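You operate a simulated robot arm through the tools that you are given. There is no shell and no other tool. Be economical: measure what you need, move in short steps, check, and stop when the job is done.

Carry out the task below with a simulated two-armed robot. There is one attempt and no reset: what you move stays moved.

JOB
Cap the yellow bottle, pack it in the clear pouch, and put that in the travel drawer.
Fine: hold the bottle while you screw the cap tight; spill none; shut the drawer. Set down upright: clear pouch. Where these are worked on the way, their far stop is far enough and under half their travel is too little: travel drawer.

It is judged by the outcome, as a careful person would: the job done as asked, and still so three seconds after it is handed in. It fails if anything else is knocked over, pushed out of place, dropped, spilled or broken. A push-on lid holds only when it is set on centred and level and pressed home; a screw cap is set on level and turned clockwise until tight.

ROBOT AND FRAMES
Two 7-joint arms with two-finger parallel grippers on one trunk, on a base that drives. Base frame: it is fixed to the floor where the robot stands at the start and does not move with it; the origin is under the middle of the robot, x ahead of it, y to its left, z up. Readings come in m, degrees, newtons and seconds.
The left shoulder is at the start at [0.07, 0.163, 1.12], the right one opposite. With the tool pointing down near the work surface each hand reaches from about 0.4 to 0.88 m from the robot's upright axis, wherever it stands, measured 20 degrees to its own side. Places, roughly: inside of the clear pouch [0.5, 0.3, 0.9]; inside of the travel drawer [0.6, -0.1, 0.6]; travel drawer [0.5, -0.1, 0.7]. Payload 3.43 kg a hand.
The tool frame of a hand sits at the grasp point between the pads (the TCP): z along the fingers, y along the line on which they close. The tips reach 0.034 m beyond it. The gripper opens to 0.128 m. The fingers are 0.024 m wide and 0.012 m thick; the gripper's body (0.048 by 0.13 m) begins 0.096 m behind the TCP.
Orientation is told as [roll, pitch, yaw] about the base's x, y, z axes, in that order, counted from this pose: with the fingers straight down and closing along the base's y, the tool's x points along the base's -x, its y along +y and its z along -z.

CONTROLS
- The arms move only by the tool step_arm. It takes "left_increments", "right_increments" or both (then of equal length, played together; a hand with none holds still); each is a list that holds one entry, the list of rows, each a list of 7 numbers: the turn, a rotation vector about the tool's x, y, z in rad, then the shift along the tool's x, y, z in mm, then the opening in per cent of the stroke, from 0 (shut) to 100 (fully open). In form: [[[rx, ry, rz, x, y, z, gripper], ...]]. A call has 1 to 8 rows; each row is the pose to reach, as a shift and turn from the pose commanded when the call began, along the tool's axes at that moment. Each row takes 0.2 s and may step no farther than 0.05 m and 8.6 degrees from the row before; otherwise, or with a gripper value out of range, the whole call is refused. A pose out of reach is approached as far as the arm can. The call stops where the force on the tool passes 40 N (or 10 N more than at its start, if that is more) or the arm is blocked; 0.2 s more then pass. The fingers move at their own pace (about 0.153 m/s each) and stop on an object; they squeeze with about 30 N. The grip force told is the motor's: it shows also when the fingers shut on nothing. Time passes only in rows, and 0.2 s behind the last, so rows that repeat a pose let the fingers close. It gives the time, the measured TCP pose, the force on the tool (base axes), the opening and the grip force at its end, in the units of the frame above (readings bear some noise), with the torque about the TCP (base axes, N m) and any sound that the robot's microphone picked up.
- Cameras (640 x 400 px; columns grow to the right, rows downward): "scene" is now at [0.1305, -0.01, 1.3317]; the picture's right is [-0.12, -0.99, 0.00], its down [-0.71, 0.09, -0.70] and it looks along [0.69, -0.08, -0.72] (base axes); focal length 214 px, centre (320, 200). "left" rides on the left gripper at [0.076, 0.011, -0.16] in its tool frame; the picture's right is [-0.15, 0.99, 0.00], its down [-0.88, -0.13, -0.46] and it looks along [-0.45, -0.07, 0.89] (tool axes); focal length 234 px, centre (320, 200). "right" rides on the right gripper at [0.076, -0.011, -0.16] in its tool frame; the picture's right is [0.15, 0.99, 0.00], its down [-0.88, 0.13, -0.46] and it looks along [-0.45, 0.07, 0.89] (tool axes); focal length 234 px, centre (320, 200). There is no depth. A picture from a camera that has moved, and an enlarged one, comes with that camera's place and axes in the base frame and with its lens.
- camera(camera): a new picture of that camera. It takes no simulated time.
- raise_lower(by): slides the trunk up (or, below 0, down) by that many m; the arms and the scene camera ride with it, the base frame stays. It gives what a move gives, with no picture.
- drive_base(legs): drives the robot by 1 to 6 legs, each [ahead, left, turn to the left] in m, m and degrees, along the robot's own axes; the way and the turn of a leg run together, so that a leg with both is an arc; at most 1.5 m and 180 degrees a leg. The arms and the cameras ride along, it lands a little off, and it stops where it bumps. It gives what a move gives.
- aim_head(pan, tilt): turns the head with the scene camera to pan (to the left, within 86 degrees either way) and tilt (down, from -29 to 69), counted from straight ahead of the robot. It gives what a move gives.
- inspect(camera, box): a new picture of the part [left, top, right, bottom] of that camera's present view, enlarged. It takes no simulated time.
- job_done(): hands the job in; it is judged then, once.

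Work in short steps. Places have to be worked out from the pictures, the camera data and where the tool is seen: move nearer, look again, correct. Check each grasp and each placing, and mend what went wrong. You have 120 turns and 92 pictures in all, those below and enlarged ones among them. Open the grippers and draw the arms clear of the work before you hand the job in, unless the task says otherwise; then end with one line.

The tools are called by a JSON object that holds its "op" and its "data". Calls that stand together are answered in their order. step_arm: Moves the arms, as the interface text tells. Its arguments: {"type":"object","properties":{"left_increments":{"type":"array","items":{"type":"array","items":{"type":"array","items":{"type":"number"}}}},"right_increments":{"type":"array","items":{"type":"array","items":{"type":"array","items":{"type":"number"}}}}},"required":[]} The other tools are called the same way: raise_lower (by) slides the trunk up or down; drive_base (legs) drives the base; aim_head (pan, tilt) turns the head that bears the scene camera; camera (camera) takes a picture; inspect (camera, box) takes an enlarged picture of a part of a camera's view; job_done () hands the job in.

At the start:

```text
t: 0.0
left_tool_pos: [0.5117, 0.096, 1.2033]
left_ee_rot: [0.0, 0.0, 0.0]
left_contact_force: [-0.2, 0.1, 0.6]
left_torque: [0.0, 0.04, -0.01]
left_grip_width: 0.1281
left_finger_force: 0.1
right_tool_pos: [0.4786, -0.3644, 1.2275]
right_ee_rot: [0.1, 0.0, 0.0]
right_contact_force: [0.0, -0.4, 0.1]
right_torque: [0.04, -0.02, 0.01]
right_grip_width: 0.1281
right_finger_force: 0.1
trunk travel left (down, up): [-0.6, 0.34]
robot x, y, heading: [-0.0, -0.0004, -0.1]
head pan, tilt: [-7.0, 45.8]
```

scene: 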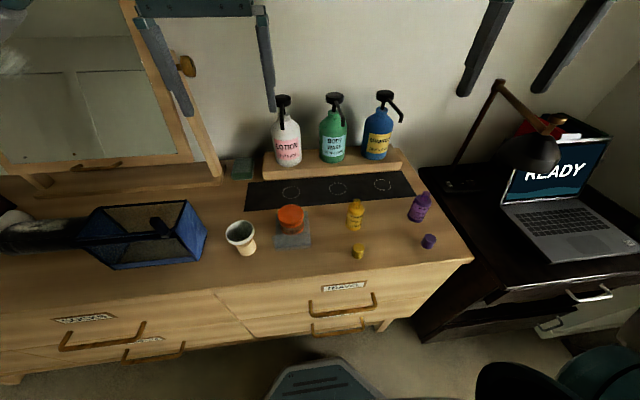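
right: 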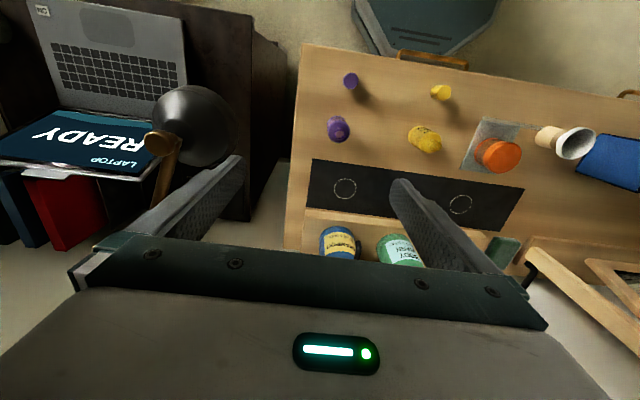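
left: 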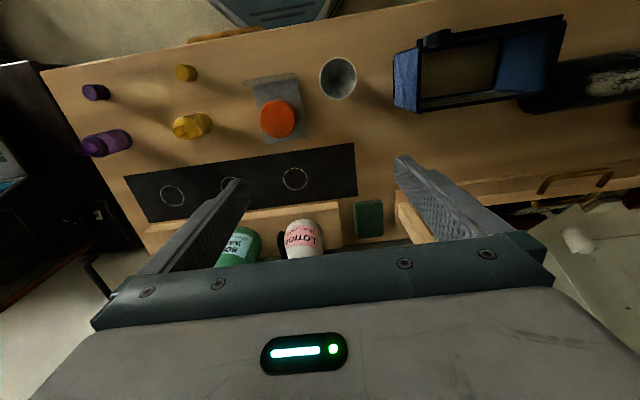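

The yellow bottle and its cap are near the right front of the dresser, and the pouch is on the left. I'll look closer at each before moving.

{"op": "inspect", "data": {"camera": "scene", "box": [270, 170, 470, 295]}}

{"op": "inspect", "data": {"camera": "scene", "box": [60, 180, 270, 311]}}

{"op": "inspect", "data": {"camera": "left", "box": [360, 0, 640, 175]}}

{"op": "inspect", "data": {"camera": "right", "box": [300, 50, 540, 200]}}

```text
3.20 times, centred on (370, 232) of scene
camera zoom: at [0.1305, -0.01, 1.3317], right [-0.12, -0.99, 0.0], down [-0.71, 0.09, -0.7], along [0.69, -0.08, -0.72], focal length 686 px, centre (160, 96)
```

zoom: 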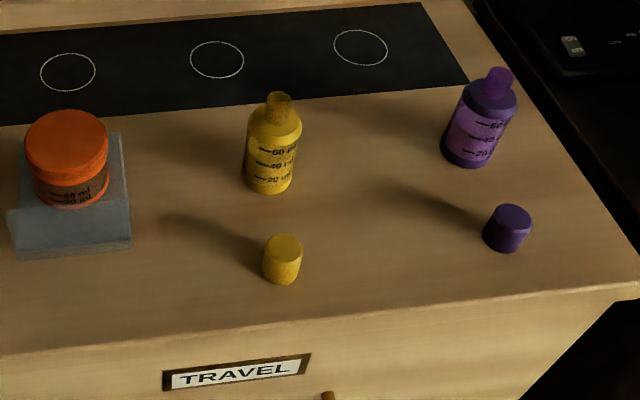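

```text
3.05 times, centred on (165, 246) of scene
camera zoom: at [0.1305, -0.01, 1.3317], right [-0.12, -0.99, 0.0], down [-0.71, 0.09, -0.7], along [0.69, -0.08, -0.72], focal length 654 px, centre (792, 61)
```

zoom: 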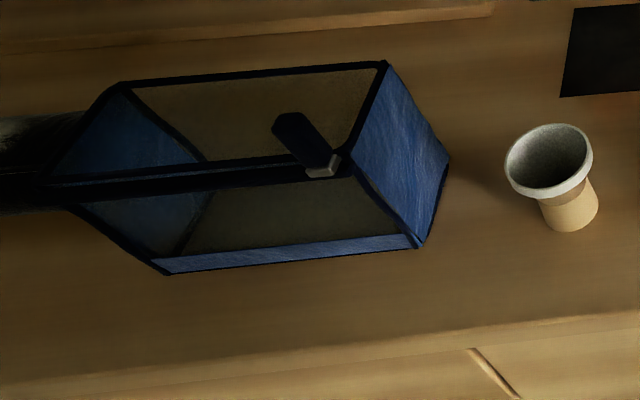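

```text
2.29 times, centred on (500, 88) of left
camera zoom: at [0.4378, 0.1069, 1.3629], right [0.15, 0.99, 0.0], down [0.88, -0.13, 0.46], along [0.45, -0.07, -0.89], focal length 535 px, centre (-91, 457)
```

zoom: 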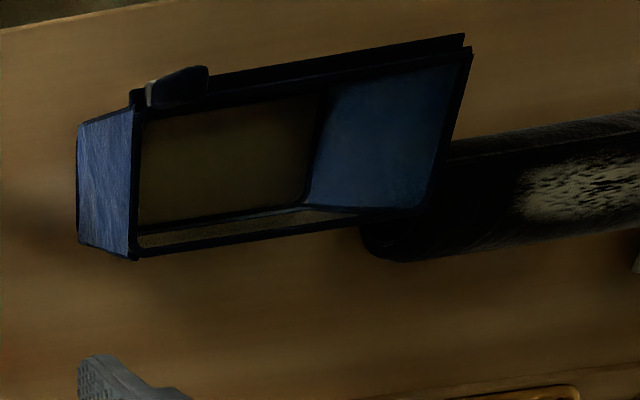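

```text
2.67 times, centred on (420, 125) of right
camera zoom: at [0.403, -0.3739, 1.3869], right [-0.15, 0.99, 0.0], down [0.88, 0.13, 0.46], along [0.45, 0.07, -0.89], focal length 624 px, centre (53, 400)
```

zoom: 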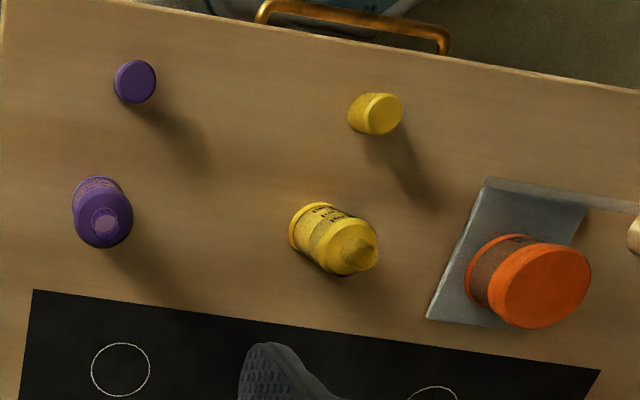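

The bottle sits near [0.47, -0.14], the cap near [0.39, -0.13], and the pouch spans about x 0.42–0.50 and y 0.25–0.435. Before driving I'll check the floor and the drawer front.

{"op": "aim_head", "data": {"pan": -40, "tilt": 60}}

{"op": "camera", "data": {"camera": "scene"}}

{"op": "aim_head", "data": {"pan": 0, "tilt": 65}}

{"op": "camera", "data": {"camera": "scene"}}

```text
t: 1.0
left_tool_pos: [0.512, 0.0963, 1.2033]
left_ee_rot: [0.0, 0.1, 0.0]
left_contact_force: [0.5, -1.0, 0.6]
left_torque: [-0.01, 0.04, -0.01]
left_grip_width: 0.128
left_finger_force: 0.0
right_tool_pos: [0.4795, -0.3641, 1.227]
right_ee_rot: [0.0, 0.1, 0.0]
right_contact_force: [-0.1, 0.1, 0.8]
right_torque: [-0.02, 0.0, -0.01]
right_grip_width: 0.1279
right_finger_force: 0.0
trunk travel left (down, up): [-0.6, 0.34]
robot x, y, heading: [0.0005, 0.0015, 0.4]
head pan, tilt: [-40.0, 60.0]
```

```text
84 pictures are left
camera scene: at [0.1015, -0.043, 1.3134], right [-0.64, -0.77, 0.0], down [-0.66, 0.56, -0.5], along [0.38, -0.32, -0.87], focal length 214 px, centre (320, 200)
```

scene: 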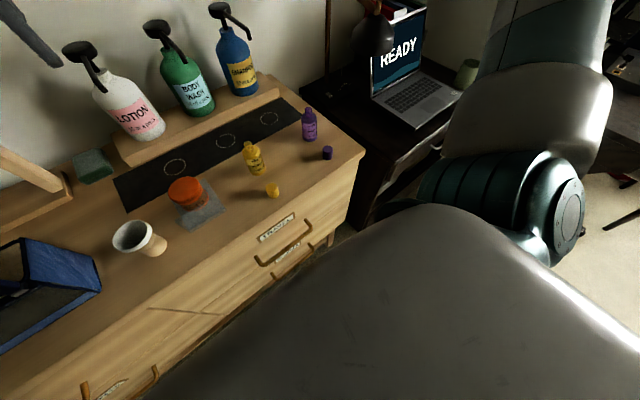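

```text
t: 2.0
left_tool_pos: [0.512, 0.096, 1.2031]
left_ee_rot: [0.0, 0.0, 0.1]
left_contact_force: [-0.3, -0.8, 0.2]
left_torque: [0.0, -0.01, 0.01]
left_grip_width: 0.1278
left_finger_force: 0.0
right_tool_pos: [0.4778, -0.3644, 1.2278]
right_ee_rot: [0.0, 0.0, -0.1]
right_contact_force: [-0.3, 0.1, -0.2]
right_torque: [-0.01, 0.0, 0.02]
right_grip_width: 0.1283
right_finger_force: 0.0
trunk travel left (down, up): [-0.6, 0.34]
robot x, y, heading: [-0.0024, -0.0027, -0.3]
head pan, tilt: [0.0, 65.0]
```

```text
83 pictures are left
camera scene: at [0.1111, -0.0002, 1.3078], right [0.0, -1.0, 0.0], down [-0.91, 0.0, -0.42], along [0.42, 0.0, -0.91], focal length 214 px, centre (320, 200)
```

scene: 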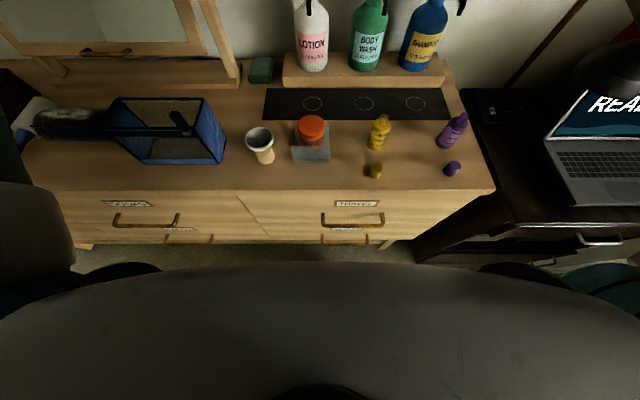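

No chair is there; the dark shapes are the robot's own arms and base. The lamp head is near [0.46, -0.5, 1.1], so I'll pull the right hand inward first, then drive back and to the right.

{"op": "step_arm", "data": {"right_increments": [[[0, 0, 0, 20, 30, -10, 100], [0, 0, 0, 50, 60, -20, 100], [0, 0, 0, 70, 90, -20, 100], [0, 0, 0, 80, 110, -20, 100]]]}}

{"op": "drive_base", "data": {"legs": [[-0.12, 0, 0], [0, -0.13, 0]]}}

{"op": "aim_head", "data": {"pan": 0, "tilt": 48}}

{"op": "camera", "data": {"camera": "scene"}}

{"op": "camera", "data": {"camera": "left"}}

{"op": "camera", "data": {"camera": "right"}}

```text
t: 3.0
left_tool_pos: [0.5127, 0.0966, 1.2029]
left_ee_rot: [-0.1, 0.0, 0.0]
left_contact_force: [-0.5, 0.5, 0.2]
left_torque: [0.0, 0.01, -0.04]
left_grip_width: 0.1277
left_finger_force: 0.0
right_tool_pos: [0.3992, -0.2523, 1.2467]
right_ee_rot: [0.0, -0.1, -0.1]
right_contact_force: [0.1, 0.1, 0.3]
right_torque: [0.03, -0.02, 0.0]
right_grip_width: 0.1283
right_finger_force: 0.0
trunk travel left (down, up): [-0.6, 0.34]
robot x, y, heading: [-0.0036, -0.0009, -0.0]
head pan, tilt: [0.0, 65.0]
```

```text
t: 5.2
left_tool_pos: [0.3937, -0.032, 1.203]
left_ee_rot: [-0.2, 0.0, 0.2]
left_contact_force: [-1.4, -0.1, -0.5]
left_torque: [0.01, 0.02, -0.02]
left_grip_width: 0.1281
left_finger_force: 0.0
right_tool_pos: [0.2796, -0.3808, 1.2459]
right_ee_rot: [0.0, 0.0, 0.0]
right_contact_force: [0.0, -1.0, -0.2]
right_torque: [-0.02, 0.02, -0.01]
right_grip_width: 0.1279
right_finger_force: 0.0
trunk travel left (down, up): [-0.6, 0.34]
robot x, y, heading: [-0.1199, -0.1287, 0.0]
head pan, tilt: [0.0, 65.0]
```

```text
t: 6.0
left_tool_pos: [0.3931, -0.0322, 1.2026]
left_ee_rot: [0.0, 0.1, 0.2]
left_contact_force: [0.0, 0.3, 0.5]
left_torque: [0.0, -0.01, 0.03]
left_grip_width: 0.1281
left_finger_force: 0.0
right_tool_pos: [0.2793, -0.3821, 1.2483]
right_ee_rot: [0.0, 0.0, 0.1]
right_contact_force: [0.1, 0.6, 0.8]
right_torque: [-0.01, 0.01, 0.02]
right_grip_width: 0.128
right_finger_force: 0.0
trunk travel left (down, up): [-0.6, 0.34]
robot x, y, heading: [-0.1201, -0.1294, -0.2]
head pan, tilt: [0.0, 48.0]
```

```text
82 pictures are left
camera scene: at [0.0097, -0.1299, 1.3286], right [0.0, -1.0, 0.0], down [-0.74, 0.0, -0.67], along [0.67, 0.0, -0.74], focal length 214 px, centre (320, 200)
```

scene: 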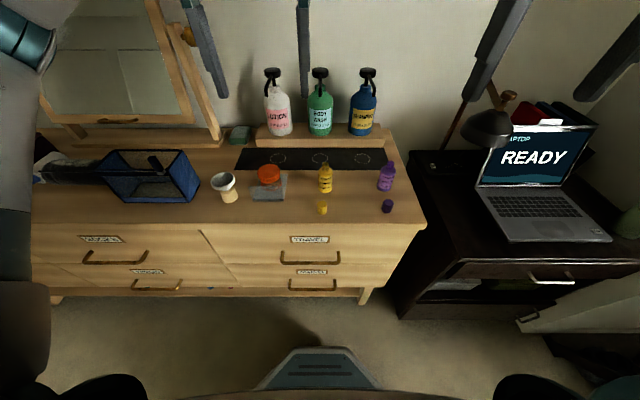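

```text
81 pictures are left
camera left: at [0.3181, -0.0221, 1.363], right [0.14, 0.99, 0.0], down [0.88, -0.13, 0.46], along [0.45, -0.07, -0.89], focal length 234 px, centre (320, 200)
```

left: 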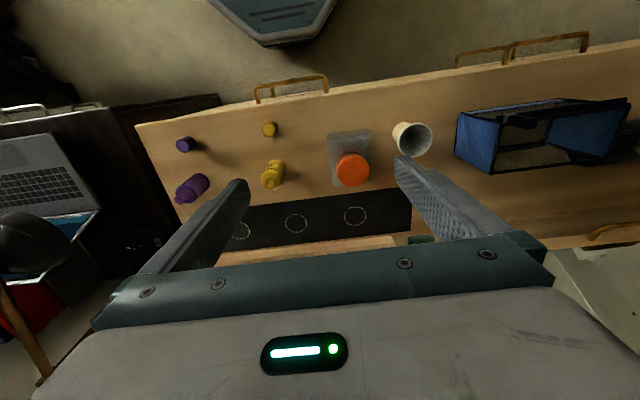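

```text
80 pictures are left
camera right: at [0.204, -0.3928, 1.4068], right [-0.15, 0.99, 0.0], down [0.88, 0.13, 0.46], along [0.45, 0.07, -0.89], focal length 234 px, centre (320, 200)
```

right: 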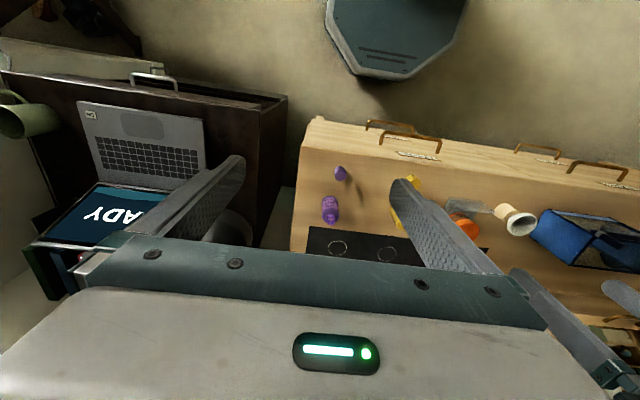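

Layout confirmed. I'll move the left hand aside and bring the right hand above the cap.

{"op": "step_arm", "data": {"left_increments": [[[0, 0, 0, 0, 40, 0, 100], [0, 0, 0, 0, 80, 0, 100], [0, 0, 0, 0, 120, 0, 100], [0, 0, 0, 0, 160, 0, 100], [0, 0, 0, 0, 170, 0, 100], [0, 0, 0, 0, 170, 0, 100], [0, 0, 0, 0, 170, 0, 100], [0, 0, 0, 0, 170, 0, 100]]], "right_increments": [[[0, 0, 0, -5, 30, 15, 100], [0, 0, 0, -20, 60, 35, 100], [0, 0, 0, -35, 95, 55, 100], [0, 0, 0, -50, 130, 75, 100], [0, 0, 0, -68, 164, 98, 100], [0, 0, 0, -86, 198, 121, 100], [0, 0, 0, -104, 232, 144, 100], [0, 0, 0, -109, 251, 170, 100]]]}}

{"op": "camera", "data": {"camera": "right"}}

{"op": "inspect", "data": {"camera": "scene", "box": [260, 140, 420, 240]}}

```text
t: 7.8
left_tool_pos: [0.3919, 0.137, 1.2039]
left_ee_rot: [0.0, 0.0, 0.2]
left_contact_force: [-0.4, 1.0, -0.5]
left_torque: [0.03, 0.01, 0.0]
left_grip_width: 0.128
left_finger_force: 0.2
right_tool_pos: [0.3904, -0.1315, 1.077]
right_ee_rot: [0.0, -0.1, 0.1]
right_contact_force: [0.4, 0.5, -1.0]
right_torque: [0.02, 0.0, 0.0]
right_grip_width: 0.1281
right_finger_force: 0.2
trunk travel left (down, up): [-0.6, 0.34]
robot x, y, heading: [-0.12, -0.1304, 0.0]
head pan, tilt: [0.0, 48.0]
```

```text
79 pictures are left
camera right: at [0.3142, -0.1411, 1.236], right [-0.15, 0.99, 0.0], down [0.88, 0.13, 0.46], along [0.45, 0.07, -0.89], focal length 234 px, centre (320, 200)
```

right: 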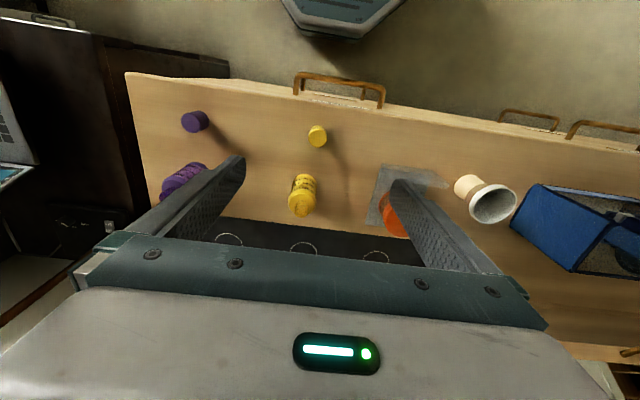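

```text
4.00 times, centred on (340, 190) of scene
camera zoom: at [0.0104, -0.1298, 1.3287], right [0.0, -1.0, 0.0], down [-0.74, 0.0, -0.67], along [0.67, 0.0, -0.74], focal length 858 px, centre (240, 240)
```

zoom: 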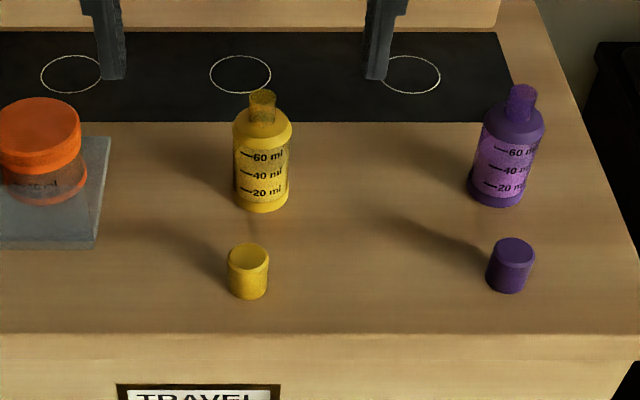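

The right camera puts the cap at about [0.390, -0.134], 33 mm tall and 29 mm wide. I'll descend and grip its upper two-thirds.

{"op": "step_arm", "data": {"right_increments": [[[0, 0, 0, 0, -2, 45, 60], [0, 0, 0, 0, -2, 90, 60], [0, 0, 0, 0, -2, 130, 60], [0, 0, 0, 0, -2, 155, 60], [0, 0, 0, 0, -2, 170, 60]]]}}

{"op": "camera", "data": {"camera": "right"}}

{"op": "inspect", "data": {"camera": "scene", "box": [260, 140, 420, 240]}}

```text
t: 9.0
left_tool_pos: [0.3922, 0.1378, 1.2036]
left_ee_rot: [0.1, 0.1, 0.2]
left_contact_force: [-0.2, -0.2, -0.5]
left_torque: [-0.01, 0.0, 0.0]
left_grip_width: 0.1281
left_finger_force: 0.0
right_tool_pos: [0.3896, -0.1343, 0.9069]
right_ee_rot: [0.0, 0.1, 0.0]
right_contact_force: [0.2, 0.4, -0.4]
right_torque: [-0.02, 0.0, 0.03]
right_grip_width: 0.0767
right_finger_force: 0.1
trunk travel left (down, up): [-0.6, 0.34]
robot x, y, heading: [-0.1191, -0.1291, 0.1]
head pan, tilt: [0.0, 48.0]
```

```text
77 pictures are left
camera right: at [0.3136, -0.1435, 1.0669], right [-0.15, 0.99, 0.0], down [0.88, 0.13, 0.46], along [0.45, 0.07, -0.89], focal length 234 px, centre (320, 200)
```

right: 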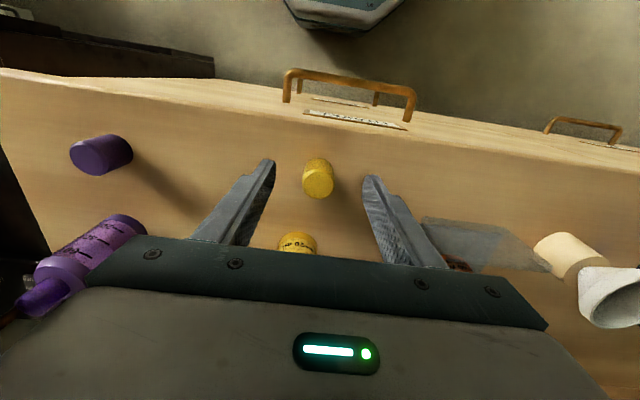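

```text
4.00 times, centred on (340, 190) of scene
camera zoom: at [0.0099, -0.1297, 1.3287], right [0.0, -1.0, 0.0], down [-0.74, 0.0, -0.67], along [0.67, 0.0, -0.74], focal length 858 px, centre (240, 240)
```

zoom: 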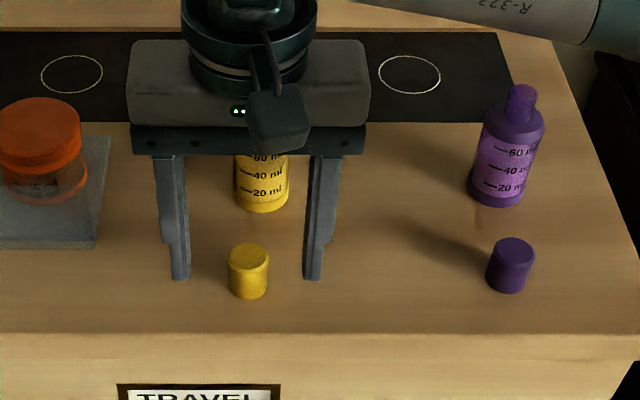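

The cap lies between the fingers, so I'll close on it.

{"op": "step_arm", "data": {"right_increments": [[[0, 0, 0, 0, 0, 0, 0], [0, 0, 0, 0, 0, 0, 0], [0, 0, 0, 0, 0, 0, 0]]]}}

{"op": "camera", "data": {"camera": "right"}}

```text
t: 9.8
left_tool_pos: [0.3919, 0.1378, 1.2041]
left_ee_rot: [0.0, 0.1, 0.2]
left_contact_force: [-0.7, 0.2, 0.2]
left_torque: [0.02, -0.01, -0.01]
left_grip_width: 0.1282
left_finger_force: 0.0
right_tool_pos: [0.3894, -0.134, 0.907]
right_ee_rot: [0.0, 0.0, 0.1]
right_contact_force: [0.3, 1.3, -0.5]
right_torque: [0.01, 0.01, -0.01]
right_grip_width: 0.0249
right_finger_force: 30.1
trunk travel left (down, up): [-0.6, 0.34]
robot x, y, heading: [-0.1168, -0.1312, 0.2]
head pan, tilt: [0.0, 48.0]
```

```text
75 pictures are left
camera right: at [0.3135, -0.1435, 1.0672], right [-0.15, 0.99, 0.0], down [0.88, 0.13, 0.46], along [0.45, 0.07, -0.89], focal length 234 px, centre (320, 200)
```

right: 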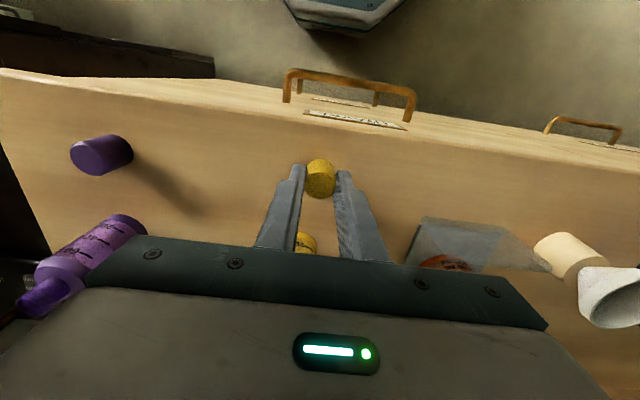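

The cap is gripped (25 mm, 30 N) and centred. I'll lift it, swing it above the bottle and wind the wrist back counter-clockwise so there's turning room.

{"op": "step_arm", "data": {"right_increments": [[[0, 0, 0, 0, 0, -40, 0], [0, 0, 0, 0, 0, -85, 0], [0, 0, -0.13, 0, 0, -130, 0], [0, 0, -0.27, -20, 0, -160, 0], [0, 0, -0.41, -45, -4, -180, 0], [0, 0, -0.55, -70, -8, -193, 0], [0, 0, -0.69, -90, -10, -193, 0], [0, 0, -0.83, -90, -10, -193, 0]]]}}

{"op": "camera", "data": {"camera": "scene"}}

{"op": "camera", "data": {"camera": "right"}}

```text
t: 11.6
left_tool_pos: [0.3924, 0.1377, 1.2038]
left_ee_rot: [0.0, 0.0, 0.2]
left_contact_force: [0.5, 0.1, 0.0]
left_torque: [0.04, 0.01, 0.0]
left_grip_width: 0.128
left_finger_force: 0.1
right_tool_pos: [0.4784, -0.1421, 1.1009]
right_ee_rot: [-0.1, -0.1, 47.8]
right_contact_force: [0.1, 0.3, -0.4]
right_torque: [0.01, -0.01, -0.01]
right_grip_width: 0.025
right_finger_force: 29.9
trunk travel left (down, up): [-0.6, 0.34]
robot x, y, heading: [-0.1187, -0.1272, 0.1]
head pan, tilt: [0.0, 48.0]
```

```text
74 pictures are left
camera scene: at [0.0095, -0.1298, 1.3287], right [0.0, -1.0, 0.0], down [-0.74, 0.0, -0.67], along [0.67, 0.0, -0.74], focal length 214 px, centre (320, 200)
```

scene: 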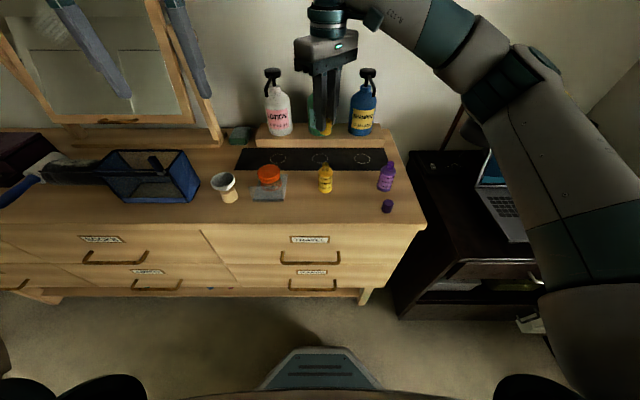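

```text
73 pictures are left
camera right: at [0.4358, -0.2052, 1.2599], right [-0.83, 0.56, 0.0], down [0.49, 0.74, 0.46], along [0.25, 0.38, -0.89], focal length 234 px, centre (320, 200)
```

right: 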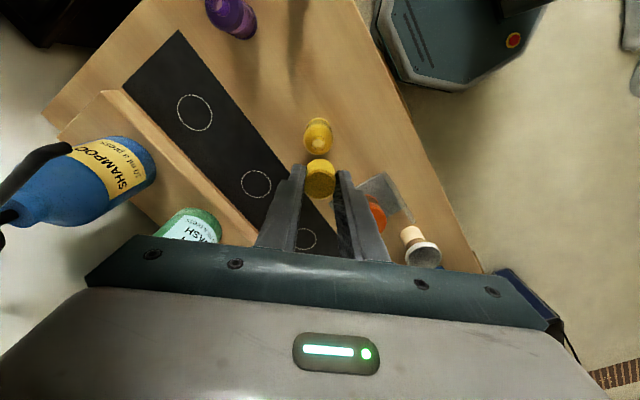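

The right hand holds the cap over the bottle, which I place at about [0.477, -0.145]. The left hand will come in from the front at 45°, so I'll back the base another 0.10 m to give that arm room.

{"op": "drive_base", "data": {"legs": [[-0.1, 0, 0]]}}

{"op": "step_arm", "data": {"left_increments": [[[0, -0.1, 0, 0, -20, 20, 70], [0, -0.2, 0, 0, -55, 45, 70], [0, -0.3, 0, 0, -90, 70, 70], [0, -0.4, 0, 0, -130, 95, 70], [0, -0.5, 0, 0, -170, 115, 70], [0, -0.6, 0, -10, -210, 135, 70], [0, -0.7, 0, -20, -250, 160, 70], [0, -0.785, 0, -30, -283, 185, 70]]]}}

{"op": "camera", "data": {"camera": "left"}}

{"op": "camera", "data": {"camera": "scene"}}

```text
t: 12.7
left_tool_pos: [0.293, 0.1376, 1.204]
left_ee_rot: [0.1, 0.0, 0.2]
left_contact_force: [0.1, -0.5, 0.8]
left_torque: [0.01, -0.01, 0.02]
left_grip_width: 0.1281
left_finger_force: 0.1
right_tool_pos: [0.3799, -0.1421, 1.099]
right_ee_rot: [0.0, -0.1, 47.7]
right_contact_force: [0.4, -0.4, -0.4]
right_torque: [0.01, -0.04, 0.04]
right_grip_width: 0.0253
right_finger_force: 29.6
trunk travel left (down, up): [-0.6, 0.34]
robot x, y, heading: [-0.2172, -0.1307, -0.1]
head pan, tilt: [0.0, 48.0]
```

```text
t: 14.5
left_tool_pos: [0.3242, -0.1477, 1.0184]
left_ee_rot: [0.0, -45.0, 0.2]
left_contact_force: [0.1, 0.0, -0.7]
left_torque: [0.0, 0.0, 0.01]
left_grip_width: 0.0897
left_finger_force: 0.1
right_tool_pos: [0.3803, -0.1433, 1.1007]
right_ee_rot: [0.0, -0.1, 47.7]
right_contact_force: [-1.3, 0.0, -0.3]
right_torque: [0.0, 0.03, 0.02]
right_grip_width: 0.025
right_finger_force: 30.7
trunk travel left (down, up): [-0.6, 0.34]
robot x, y, heading: [-0.2217, -0.1301, -0.1]
head pan, tilt: [0.0, 48.0]
```

```text
72 pictures are left
camera left: at [0.1584, -0.137, 1.0778], right [0.1, 0.99, 0.1], down [0.3, -0.13, 0.95], along [0.95, -0.06, -0.31], focal length 234 px, centre (320, 200)
```

left: 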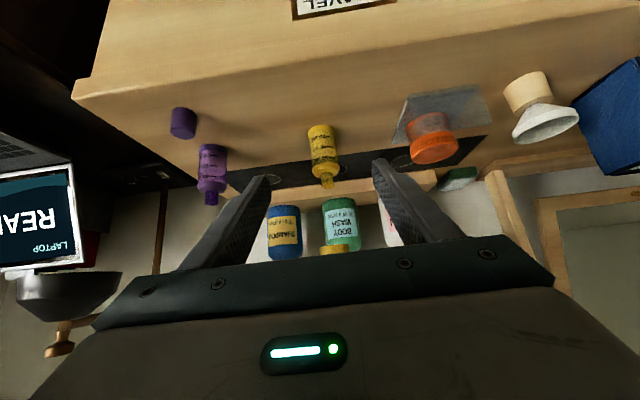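

```text
71 pictures are left
camera scene: at [-0.0891, -0.1313, 1.3287], right [0.0, -1.0, 0.0], down [-0.74, 0.0, -0.67], along [0.67, 0.0, -0.74], focal length 214 px, centre (320, 200)
```

scene: 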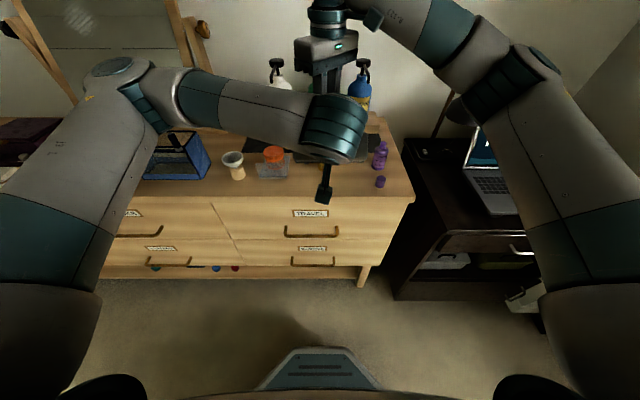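

In the left camera the bottle is at y ≈ -0.144 with its axis at x ≈ 0.477. I'll move the right hand forward out of the way first, then advance the left partway.

{"op": "step_arm", "data": {"left_increments": [[[0, 0, 0, 0, 0, 0, 70], [0, 0, 0, -12, 2, 0, 70], [0, 0, 0, -24, 3.5, 20, 70], [0, 0, 0, -24, 3.5, 50, 70], [0, 0, 0, -24, 3.5, 80, 70], [0, 0, 0, -24, 3.5, 110, 70]]], "right_increments": [[[0, 0, 0, -25, -29, 0, 0], [0, 0, 0, -50, -58, 0, 0], [0, 0, 0, -63.8, -73.1, 0, 0], [0, 0, 0, -63.8, -73.1, 0, 0], [0, 0, 0, -63.8, -73.1, 0, 0], [0, 0, 0, -63.8, -73.1, 0, 0]]]}}

{"op": "camera", "data": {"camera": "left"}}

{"op": "inspect", "data": {"camera": "right", "box": [240, 80, 400, 180]}}

```text
t: 15.9
left_tool_pos: [0.4201, -0.1415, 0.956]
left_ee_rot: [-0.1, -45.0, 0.1]
left_contact_force: [0.4, -1.0, -0.6]
left_torque: [0.0, 0.01, 0.0]
left_grip_width: 0.0896
left_finger_force: 0.0
right_tool_pos: [0.4758, -0.145, 1.0979]
right_ee_rot: [0.0, -0.1, 47.8]
right_contact_force: [0.1, -0.7, 0.7]
right_torque: [-0.04, 0.0, 0.03]
right_grip_width: 0.0251
right_finger_force: 29.8
trunk travel left (down, up): [-0.6, 0.34]
robot x, y, heading: [-0.2197, -0.1307, -0.1]
head pan, tilt: [0.0, 48.0]
```

```text
70 pictures are left
camera left: at [0.2539, -0.1312, 1.0167], right [0.1, 0.99, 0.1], down [0.3, -0.13, 0.94], along [0.95, -0.06, -0.31], focal length 234 px, centre (320, 200)
```

left: 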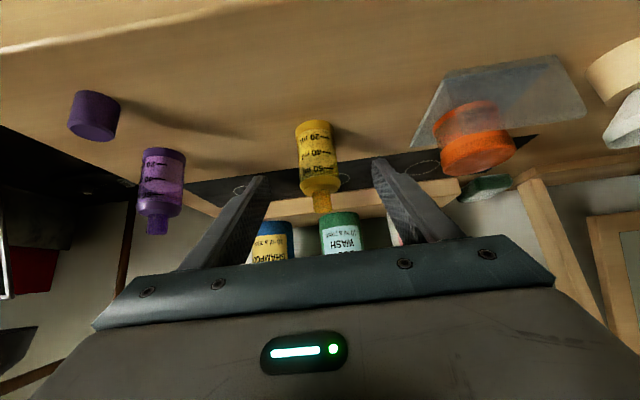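

```text
4.00 times, centred on (320, 130) of right
camera zoom: at [0.4338, -0.2075, 1.2588], right [-0.83, 0.56, 0.0], down [0.5, 0.74, 0.46], along [0.25, 0.38, -0.89], focal length 937 px, centre (320, 480)
```

zoom: 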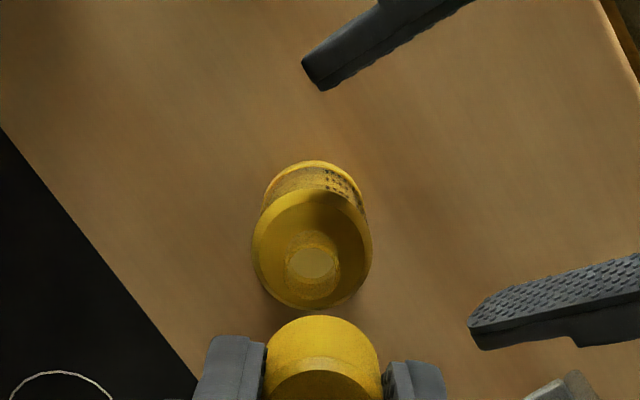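

Both cameras agree on the bottle axis at about [0.476, -0.145]. I'll advance the left hand 75 mm onto the bottle body, check, then close.

{"op": "step_arm", "data": {"left_increments": [[[0, 0, 0, 0, -2.5, 25, 70], [0, 0, 0, 0, -2.5, 50, 70], [0, 0, 0, 0, -2.5, 65, 70], [0, 0, 0, 0, -2.5, 75, 70]]]}}

{"op": "camera", "data": {"camera": "left"}}

{"op": "inspect", "data": {"camera": "right", "box": [240, 80, 400, 180]}}

```text
t: 16.9
left_tool_pos: [0.4725, -0.145, 0.9042]
left_ee_rot: [0.0, -44.9, 0.3]
left_contact_force: [0.3, -0.1, 0.2]
left_torque: [-0.02, -0.06, 0.02]
left_grip_width: 0.0897
left_finger_force: 0.2
right_tool_pos: [0.4768, -0.1453, 1.0979]
right_ee_rot: [0.1, 0.0, 47.7]
right_contact_force: [0.0, 0.4, 0.1]
right_torque: [-0.01, 0.02, -0.01]
right_grip_width: 0.0251
right_finger_force: 30.0
trunk travel left (down, up): [-0.6, 0.34]
robot x, y, heading: [-0.2148, -0.1296, 0.0]
head pan, tilt: [0.0, 48.0]
```

```text
68 pictures are left
camera left: at [0.3068, -0.1341, 0.9636], right [0.1, 0.99, 0.1], down [0.3, -0.13, 0.94], along [0.95, -0.06, -0.31], focal length 234 px, centre (320, 200)
```

left: 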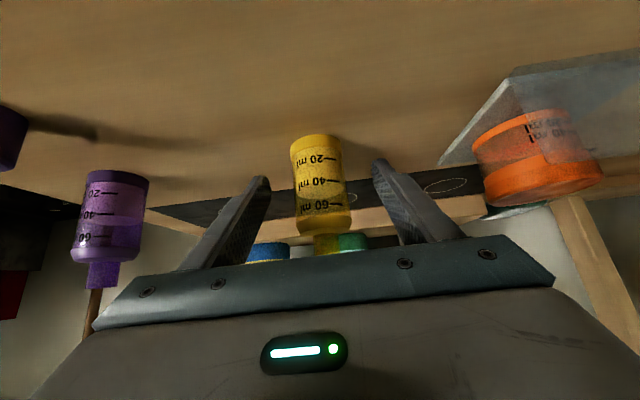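

```text
4.00 times, centred on (320, 130) of right
camera zoom: at [0.4333, -0.2076, 1.259], right [-0.83, 0.56, 0.0], down [0.5, 0.74, 0.46], along [0.25, 0.38, -0.89], focal length 937 px, centre (320, 480)
```

zoom: 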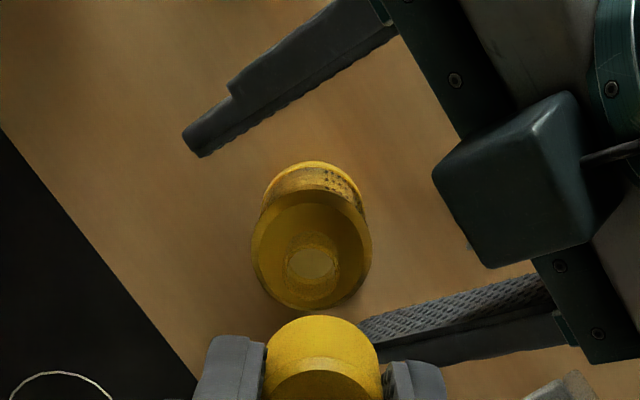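

The bottle is centred between the left fingers. I'll close on it gently.

{"op": "step_arm", "data": {"left_increments": [[[0, 0, 0, 0, 0, 0, 45], [0, 0, 0, 0, 0, 0, 38], [0, 0, 0, 0, 0, 0, 30], [0, 0, 0, 0, 0, 0, 0], [0, 0, 0, 0, 0, 0, 0]]]}}

{"op": "inspect", "data": {"camera": "right", "box": [240, 80, 400, 180]}}

{"op": "inspect", "data": {"camera": "scene", "box": [200, 0, 456, 220]}}

```text
t: 18.1
left_tool_pos: [0.4714, -0.1439, 0.9046]
left_ee_rot: [0.0, -45.0, 0.2]
left_contact_force: [0.2, 0.3, 0.2]
left_torque: [-0.03, -0.02, 0.01]
left_grip_width: 0.0412
left_finger_force: 30.0
right_tool_pos: [0.4771, -0.1439, 1.0991]
right_ee_rot: [0.0, 0.0, 47.7]
right_contact_force: [-0.1, 0.4, 0.6]
right_torque: [-0.02, 0.01, -0.01]
right_grip_width: 0.025
right_finger_force: 30.0
trunk travel left (down, up): [-0.6, 0.34]
robot x, y, heading: [-0.2161, -0.1296, 0.1]
head pan, tilt: [0.0, 48.0]
```

```text
4.00 times, centred on (320, 130) of right
camera zoom: at [0.433, -0.2075, 1.2592], right [-0.83, 0.56, 0.0], down [0.5, 0.74, 0.46], along [0.25, 0.38, -0.89], focal length 937 px, centre (320, 480)
```

zoom: 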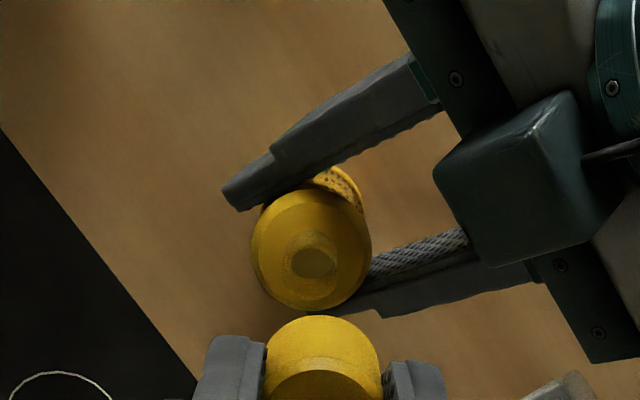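

```text
1.82 times, centred on (328, 110) of scene
camera zoom: at [-0.0893, -0.1299, 1.3287], right [0.0, -1.0, 0.0], down [-0.74, 0.0, -0.67], along [0.67, 0.0, -0.74], focal length 390 px, centre (306, 364)
```

zoom: 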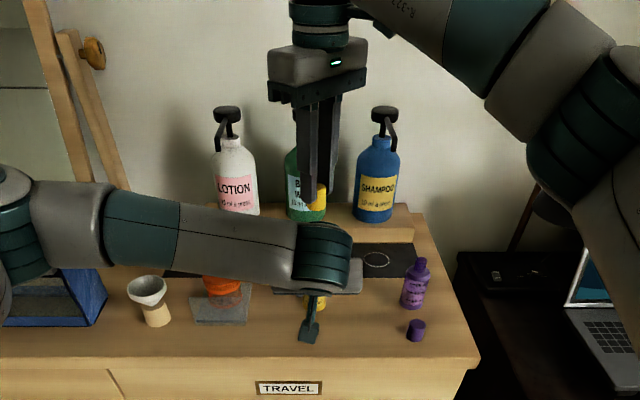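

The bottle is held (41 mm, 30 N). The neck is about 1 to 2 mm off the cap's axis, so I'll correct that and lower the cap to just above the mouth.

{"op": "step_arm", "data": {"right_increments": [[[0, 0, 0, 1, -1.5, 25, 0], [0, 0, 0, 1, -1.5, 50, 0], [0, 0, 0, 1, -1.5, 75, 0], [0, 0, 0, 1, -1.5, 80, 0]]]}}

{"op": "inspect", "data": {"camera": "right", "box": [240, 120, 400, 220]}}

{"op": "inspect", "data": {"camera": "left", "box": [240, 120, 400, 280]}}

```text
t: 19.1
left_tool_pos: [0.4708, -0.1446, 0.9043]
left_ee_rot: [-0.1, -44.9, 0.2]
left_contact_force: [0.3, 0.1, 1.0]
left_torque: [-0.01, 0.02, -0.01]
left_grip_width: 0.0412
left_finger_force: 29.8
right_tool_pos: [0.4767, -0.1477, 1.02]
right_ee_rot: [0.0, 0.0, 47.7]
right_contact_force: [0.0, 0.2, 0.4]
right_torque: [0.0, 0.01, 0.02]
right_grip_width: 0.025
right_finger_force: 29.7
trunk travel left (down, up): [-0.6, 0.34]
robot x, y, heading: [-0.2202, -0.1263, 0.3]
head pan, tilt: [0.0, 48.0]
```

```text
4.00 times, centred on (320, 170) of right
camera zoom: at [0.4334, -0.209, 1.1795], right [-0.83, 0.56, 0.0], down [0.5, 0.74, 0.46], along [0.25, 0.38, -0.89], focal length 937 px, centre (320, 320)
```

zoom: 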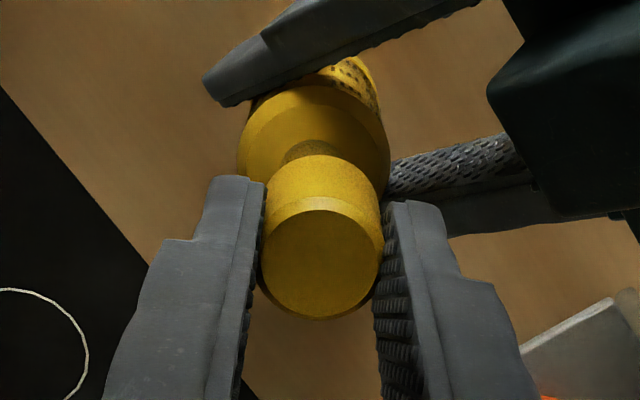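

```text
2.50 times, centred on (320, 200) of left
camera zoom: at [0.3062, -0.1339, 0.9638], right [0.1, 0.99, 0.1], down [0.3, -0.13, 0.94], along [0.95, -0.06, -0.31], focal length 585 px, centre (320, 200)
```

zoom: 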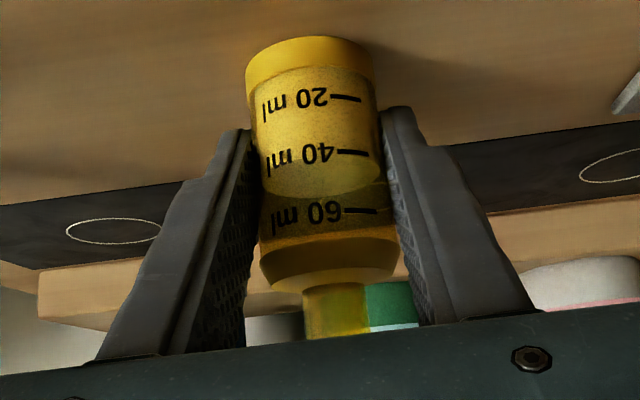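

The neck sits about 2 mm toward the tool's -y side of the cap axis. I'll shift and lower in small steps to feel for contact.

{"op": "step_arm", "data": {"right_increments": [[[0, 0, 0, 0.5, -2, 4, 0], [0, 0, 0, 0.5, -2, 8, 0], [0, 0, 0, 0.5, -2, 12, 0], [0, 0, 0, 0.5, -2, 15, 0], [0, 0, 0, 0.5, -2, 18, 0]]]}}

{"op": "inspect", "data": {"camera": "right", "box": [240, 120, 400, 220]}}

```text
t: 20.3
left_tool_pos: [0.4711, -0.1449, 0.9039]
left_ee_rot: [0.0, -45.1, 0.2]
left_contact_force: [0.4, 0.0, -0.6]
left_torque: [0.01, 0.01, 0.03]
left_grip_width: 0.0411
left_finger_force: 30.3
right_tool_pos: [0.477, -0.1473, 1.0006]
right_ee_rot: [0.0, 0.1, 47.7]
right_contact_force: [0.3, 0.3, 0.6]
right_torque: [0.01, 0.01, 0.0]
right_grip_width: 0.0252
right_finger_force: 30.1
trunk travel left (down, up): [-0.6, 0.34]
robot x, y, heading: [-0.2216, -0.1304, 0.0]
head pan, tilt: [0.0, 48.0]
```

```text
4.00 times, centred on (320, 170) of right
camera zoom: at [0.4351, -0.2105, 1.1611], right [-0.83, 0.56, 0.0], down [0.5, 0.74, 0.46], along [0.25, 0.38, -0.89], focal length 937 px, centre (320, 320)
```

zoom: 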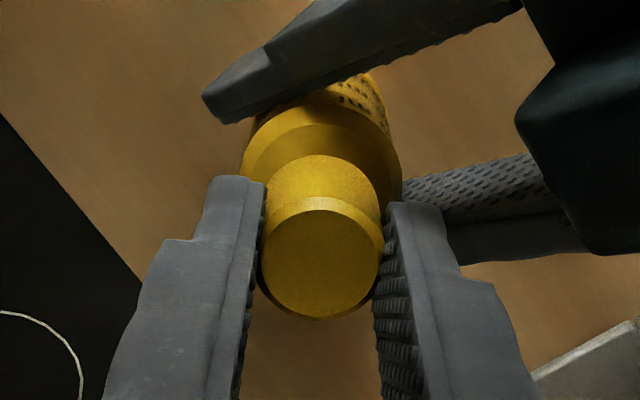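

The cap is now centred on the bottle. I'll keep lowering until it touches.

{"op": "step_arm", "data": {"right_increments": [[[0, 0, 0, 0, 0, 3, 0], [0, 0, 0, 0, 0, 6, 0], [0, 0, 0, 0, 0, 9, 0], [0, 0, 0, 0, 0, 12, 0]]]}}

{"op": "inspect", "data": {"camera": "right", "box": [240, 120, 400, 220]}}

```text
t: 21.1
left_tool_pos: [0.471, -0.1434, 0.9048]
left_ee_rot: [0.0, -45.0, 0.3]
left_contact_force: [-2.4, 0.2, 4.4]
left_torque: [-0.05, 0.18, 0.03]
left_grip_width: 0.0411
left_finger_force: 29.6
right_tool_pos: [0.4768, -0.1476, 1.0001]
right_ee_rot: [-0.3, -0.5, 47.7]
right_contact_force: [-0.9, -1.4, 5.9]
right_torque: [-0.04, 0.01, -0.02]
right_grip_width: 0.0252
right_finger_force: 30.2
trunk travel left (down, up): [-0.6, 0.34]
robot x, y, heading: [-0.2188, -0.1292, 0.1]
head pan, tilt: [0.0, 48.0]
stopped in row 3 (right hand): the force on the tool passed its limit (the readings are from after the stop); the commanded pose is now the measured one
```

```text
4.00 times, centred on (320, 170) of right
camera zoom: at [0.4332, -0.2108, 1.1601], right [-0.83, 0.56, 0.0], down [0.49, 0.74, 0.46], along [0.26, 0.38, -0.89], focal length 937 px, centre (320, 320)
```

zoom: 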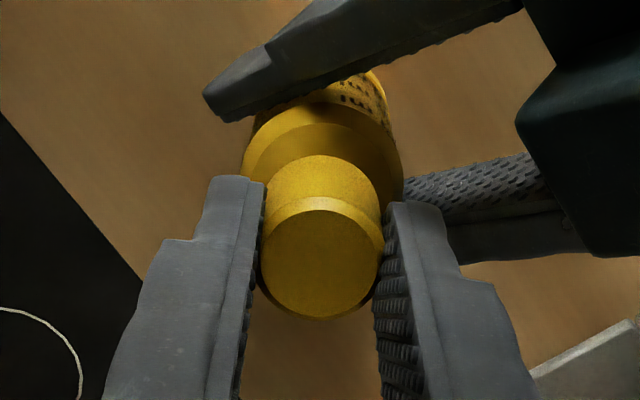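

Contact is at TCP z ≈ 1.000, with the cap centred and hardly any torque. I'll start turning clockwise with light pressure.

{"op": "step_arm", "data": {"right_increments": [[[0, 0, 0.14, 0, 0, 0.3, 0], [0, 0, 0.28, 0, 0, 0.5, 0], [0, 0, 0.42, 0, 0, 0.7, 0], [0, 0, 0.56, 0, 0, 0.9, 0], [0, 0, 0.7, 0, 0, 1.1, 0], [0, 0, 0.84, 0, 0, 1.3, 0]]]}}

{"op": "inspect", "data": {"camera": "right", "box": [240, 120, 400, 220]}}

```text
t: 22.5
left_tool_pos: [0.4715, -0.1443, 0.9049]
left_ee_rot: [-0.2, -45.1, 0.2]
left_contact_force: [-1.8, -8.4, 8.9]
left_torque: [0.59, -0.04, -0.1]
left_grip_width: 0.0413
left_finger_force: 29.7
right_tool_pos: [0.477, -0.1467, 0.9969]
right_ee_rot: [0.2, -0.2, -0.5]
right_contact_force: [-1.0, 11.9, -1.1]
right_torque: [0.52, 0.01, 0.08]
right_grip_width: 0.025
right_finger_force: 30.1
trunk travel left (down, up): [-0.6, 0.34]
robot x, y, heading: [-0.2198, -0.1321, 0.2]
head pan, tilt: [0.0, 48.0]
```

```text
4.00 times, centred on (320, 170) of right
camera zoom: at [0.4005, -0.1569, 1.1565], right [-0.14, 0.99, 0.0], down [0.88, 0.12, 0.46], along [0.46, 0.07, -0.89], focal length 937 px, centre (320, 320)
```

zoom: 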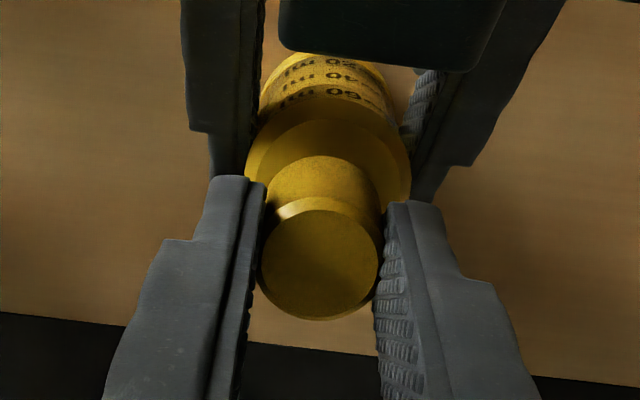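

The cap descended while turning, so the thread is catching, but a 12 N side force says the hand should shift +y slightly. I'll correct that and keep turning.

{"op": "step_arm", "data": {"right_increments": [[[0, 0, 0.07, 0, 1.2, 0.2, 0], [0, 0, 0.21, 0, 1.2, 0.4, 0], [0, 0, 0.35, 0, 1.2, 0.6, 0], [0, 0, 0.49, 0, 1.2, 0.8, 0], [0, 0, 0.63, 0, 1.2, 1.0, 0], [0, 0, 0.77, 0, 1.2, 1.2, 0], [0, 0, 0.91, 0, 1.2, 1.4, 0]]]}}

{"op": "inspect", "data": {"camera": "right", "box": [240, 120, 400, 220]}}

```text
t: 24.1
left_tool_pos: [0.4709, -0.1444, 0.9037]
left_ee_rot: [0.0, -45.1, 0.2]
left_contact_force: [-1.9, -15.3, 11.6]
left_torque: [0.33, -0.21, -0.22]
left_grip_width: 0.0411
left_finger_force: 29.5
right_tool_pos: [0.4772, -0.147, 0.9982]
right_ee_rot: [0.6, -0.1, -52.7]
right_contact_force: [1.9, 13.5, 1.1]
right_torque: [0.62, -0.11, 0.13]
right_grip_width: 0.025
right_finger_force: 29.8
trunk travel left (down, up): [-0.6, 0.34]
robot x, y, heading: [-0.2183, -0.1311, 0.1]
head pan, tilt: [0.0, 48.0]
```

```text
4.00 times, centred on (320, 170) of right
camera zoom: at [0.4211, -0.0922, 1.1573], right [0.7, 0.72, 0.01], down [0.63, -0.62, 0.46], along [0.33, -0.31, -0.89], focal length 937 px, centre (320, 320)
```

zoom: 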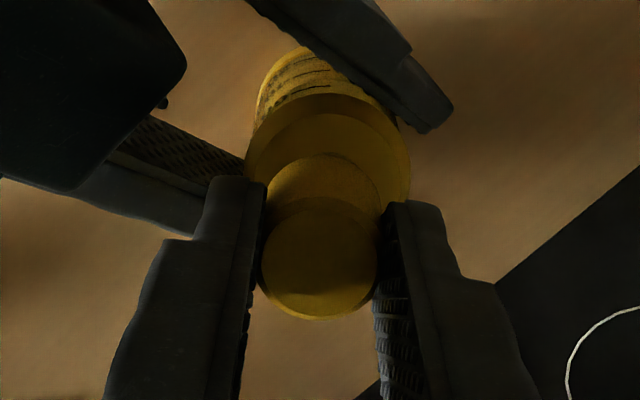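

There's no real descent and the side load persists. Comparing views at the three yaws puts the neck about [+1, +2] mm from the cap in base axes. I'll back off counter-clockwise, lift a little and realign.

{"op": "step_arm", "data": {"right_increments": [[[0, 0, -0.14, 0, 0, -1, 0], [0, 0, -0.28, 0, 0, -4, 0], [0, 0, -0.42, 0, 0, -8, 0], [0, 0, -0.56, 0, 0, -10, 0], [0, 0, -0.7, 0, 0, -10, 0], [0, 0, -0.84, 0, 0, -10, 0], [0, 0, -0.98, 0, 0, -10, 0], [0, 0, -1.12, 0, 0, -10, 0]]]}}

{"op": "inspect", "data": {"camera": "right", "box": [240, 120, 400, 220]}}

{"op": "inspect", "data": {"camera": "left", "box": [240, 120, 400, 280]}}

```text
t: 25.9
left_tool_pos: [0.4718, -0.1422, 0.903]
left_ee_rot: [0.0, -44.8, 0.2]
left_contact_force: [2.9, 5.7, 14.0]
left_torque: [0.21, -0.23, 0.07]
left_grip_width: 0.041
left_finger_force: 30.2
right_tool_pos: [0.4782, -0.1459, 1.0069]
right_ee_rot: [0.1, -0.4, 11.8]
right_contact_force: [0.2, 0.9, 0.5]
right_torque: [0.01, -0.01, 0.0]
right_grip_width: 0.025
right_finger_force: 30.4
trunk travel left (down, up): [-0.6, 0.34]
robot x, y, heading: [-0.2193, -0.1321, 0.1]
head pan, tilt: [0.0, 48.0]
```

```text
4.00 times, centred on (320, 170) of right
camera zoom: at [0.4043, -0.1713, 1.1666], right [-0.34, 0.94, 0.0], down [0.83, 0.31, 0.46], along [0.43, 0.16, -0.89], focal length 937 px, centre (320, 320)
```

zoom: 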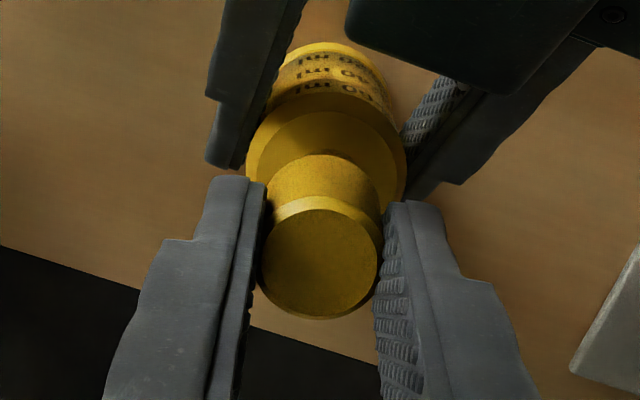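

```text
2.50 times, centred on (320, 200) of left
camera zoom: at [0.3059, -0.1328, 0.9633], right [0.1, 0.99, 0.1], down [0.3, -0.13, 0.94], along [0.95, -0.06, -0.31], focal length 585 px, centre (320, 200)
```

zoom: 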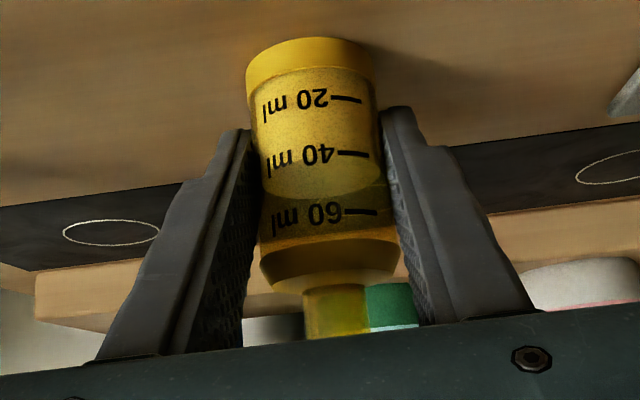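

The bottle is still upright. I'll shift [+0.5, +2] mm, wind back further, ease the left hand's load on the table and touch down again.

{"op": "step_arm", "data": {"left_increments": [[[0, 0, 0, -0.5, 0, -0.5, 0], [0, 0, 0, -0.7, 0, -0.7, 0], [0, 0, 0, -0.7, 0, -0.7, 0], [0, 0, 0, -0.7, 0, -0.7, 0], [0, 0, 0, -0.7, 0, -0.7, 0], [0, 0, 0, -0.7, 0, -0.7, 0]]], "right_increments": [[[0, 0, -0.14, -0.9, 1.9, 0, 0], [0, 0, -0.28, -0.9, 1.9, 0, 0], [0, 0, -0.42, -0.9, 1.9, 0, 0], [0, 0, -0.56, -0.9, 1.9, 0, 0], [0, 0, -0.7, -0.9, 1.9, 0, 0], [0, 0, -0.7, -0.9, 1.9, 2, 0]]]}}

{"op": "inspect", "data": {"camera": "right", "box": [240, 120, 400, 220]}}

```text
t: 27.3
left_tool_pos: [0.4703, -0.1437, 0.9048]
left_ee_rot: [0.0, -44.9, 0.2]
left_contact_force: [-1.6, 1.5, 4.5]
left_torque: [0.02, -0.05, 0.02]
left_grip_width: 0.0409
left_finger_force: 29.9
right_tool_pos: [0.4773, -0.1442, 1.0057]
right_ee_rot: [-0.1, -0.4, 47.8]
right_contact_force: [0.3, 0.6, -0.3]
right_torque: [-0.03, -0.01, 0.0]
right_grip_width: 0.0251
right_finger_force: 29.9
right hand out of reach, approached as far as the arm can: row 5, 6
trunk travel left (down, up): [-0.6, 0.34]
robot x, y, heading: [-0.2183, -0.1304, 0.1]
head pan, tilt: [0.0, 48.0]
```

```text
4.00 times, centred on (320, 170) of right
camera zoom: at [0.4345, -0.2072, 1.1664], right [-0.83, 0.56, 0.0], down [0.49, 0.74, 0.46], along [0.26, 0.38, -0.89], focal length 937 px, centre (320, 320)
```

zoom: 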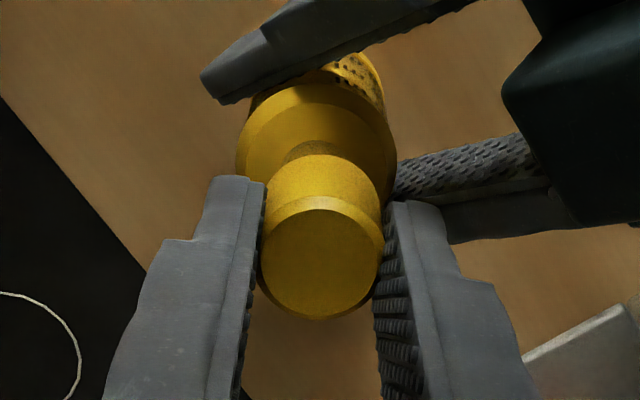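

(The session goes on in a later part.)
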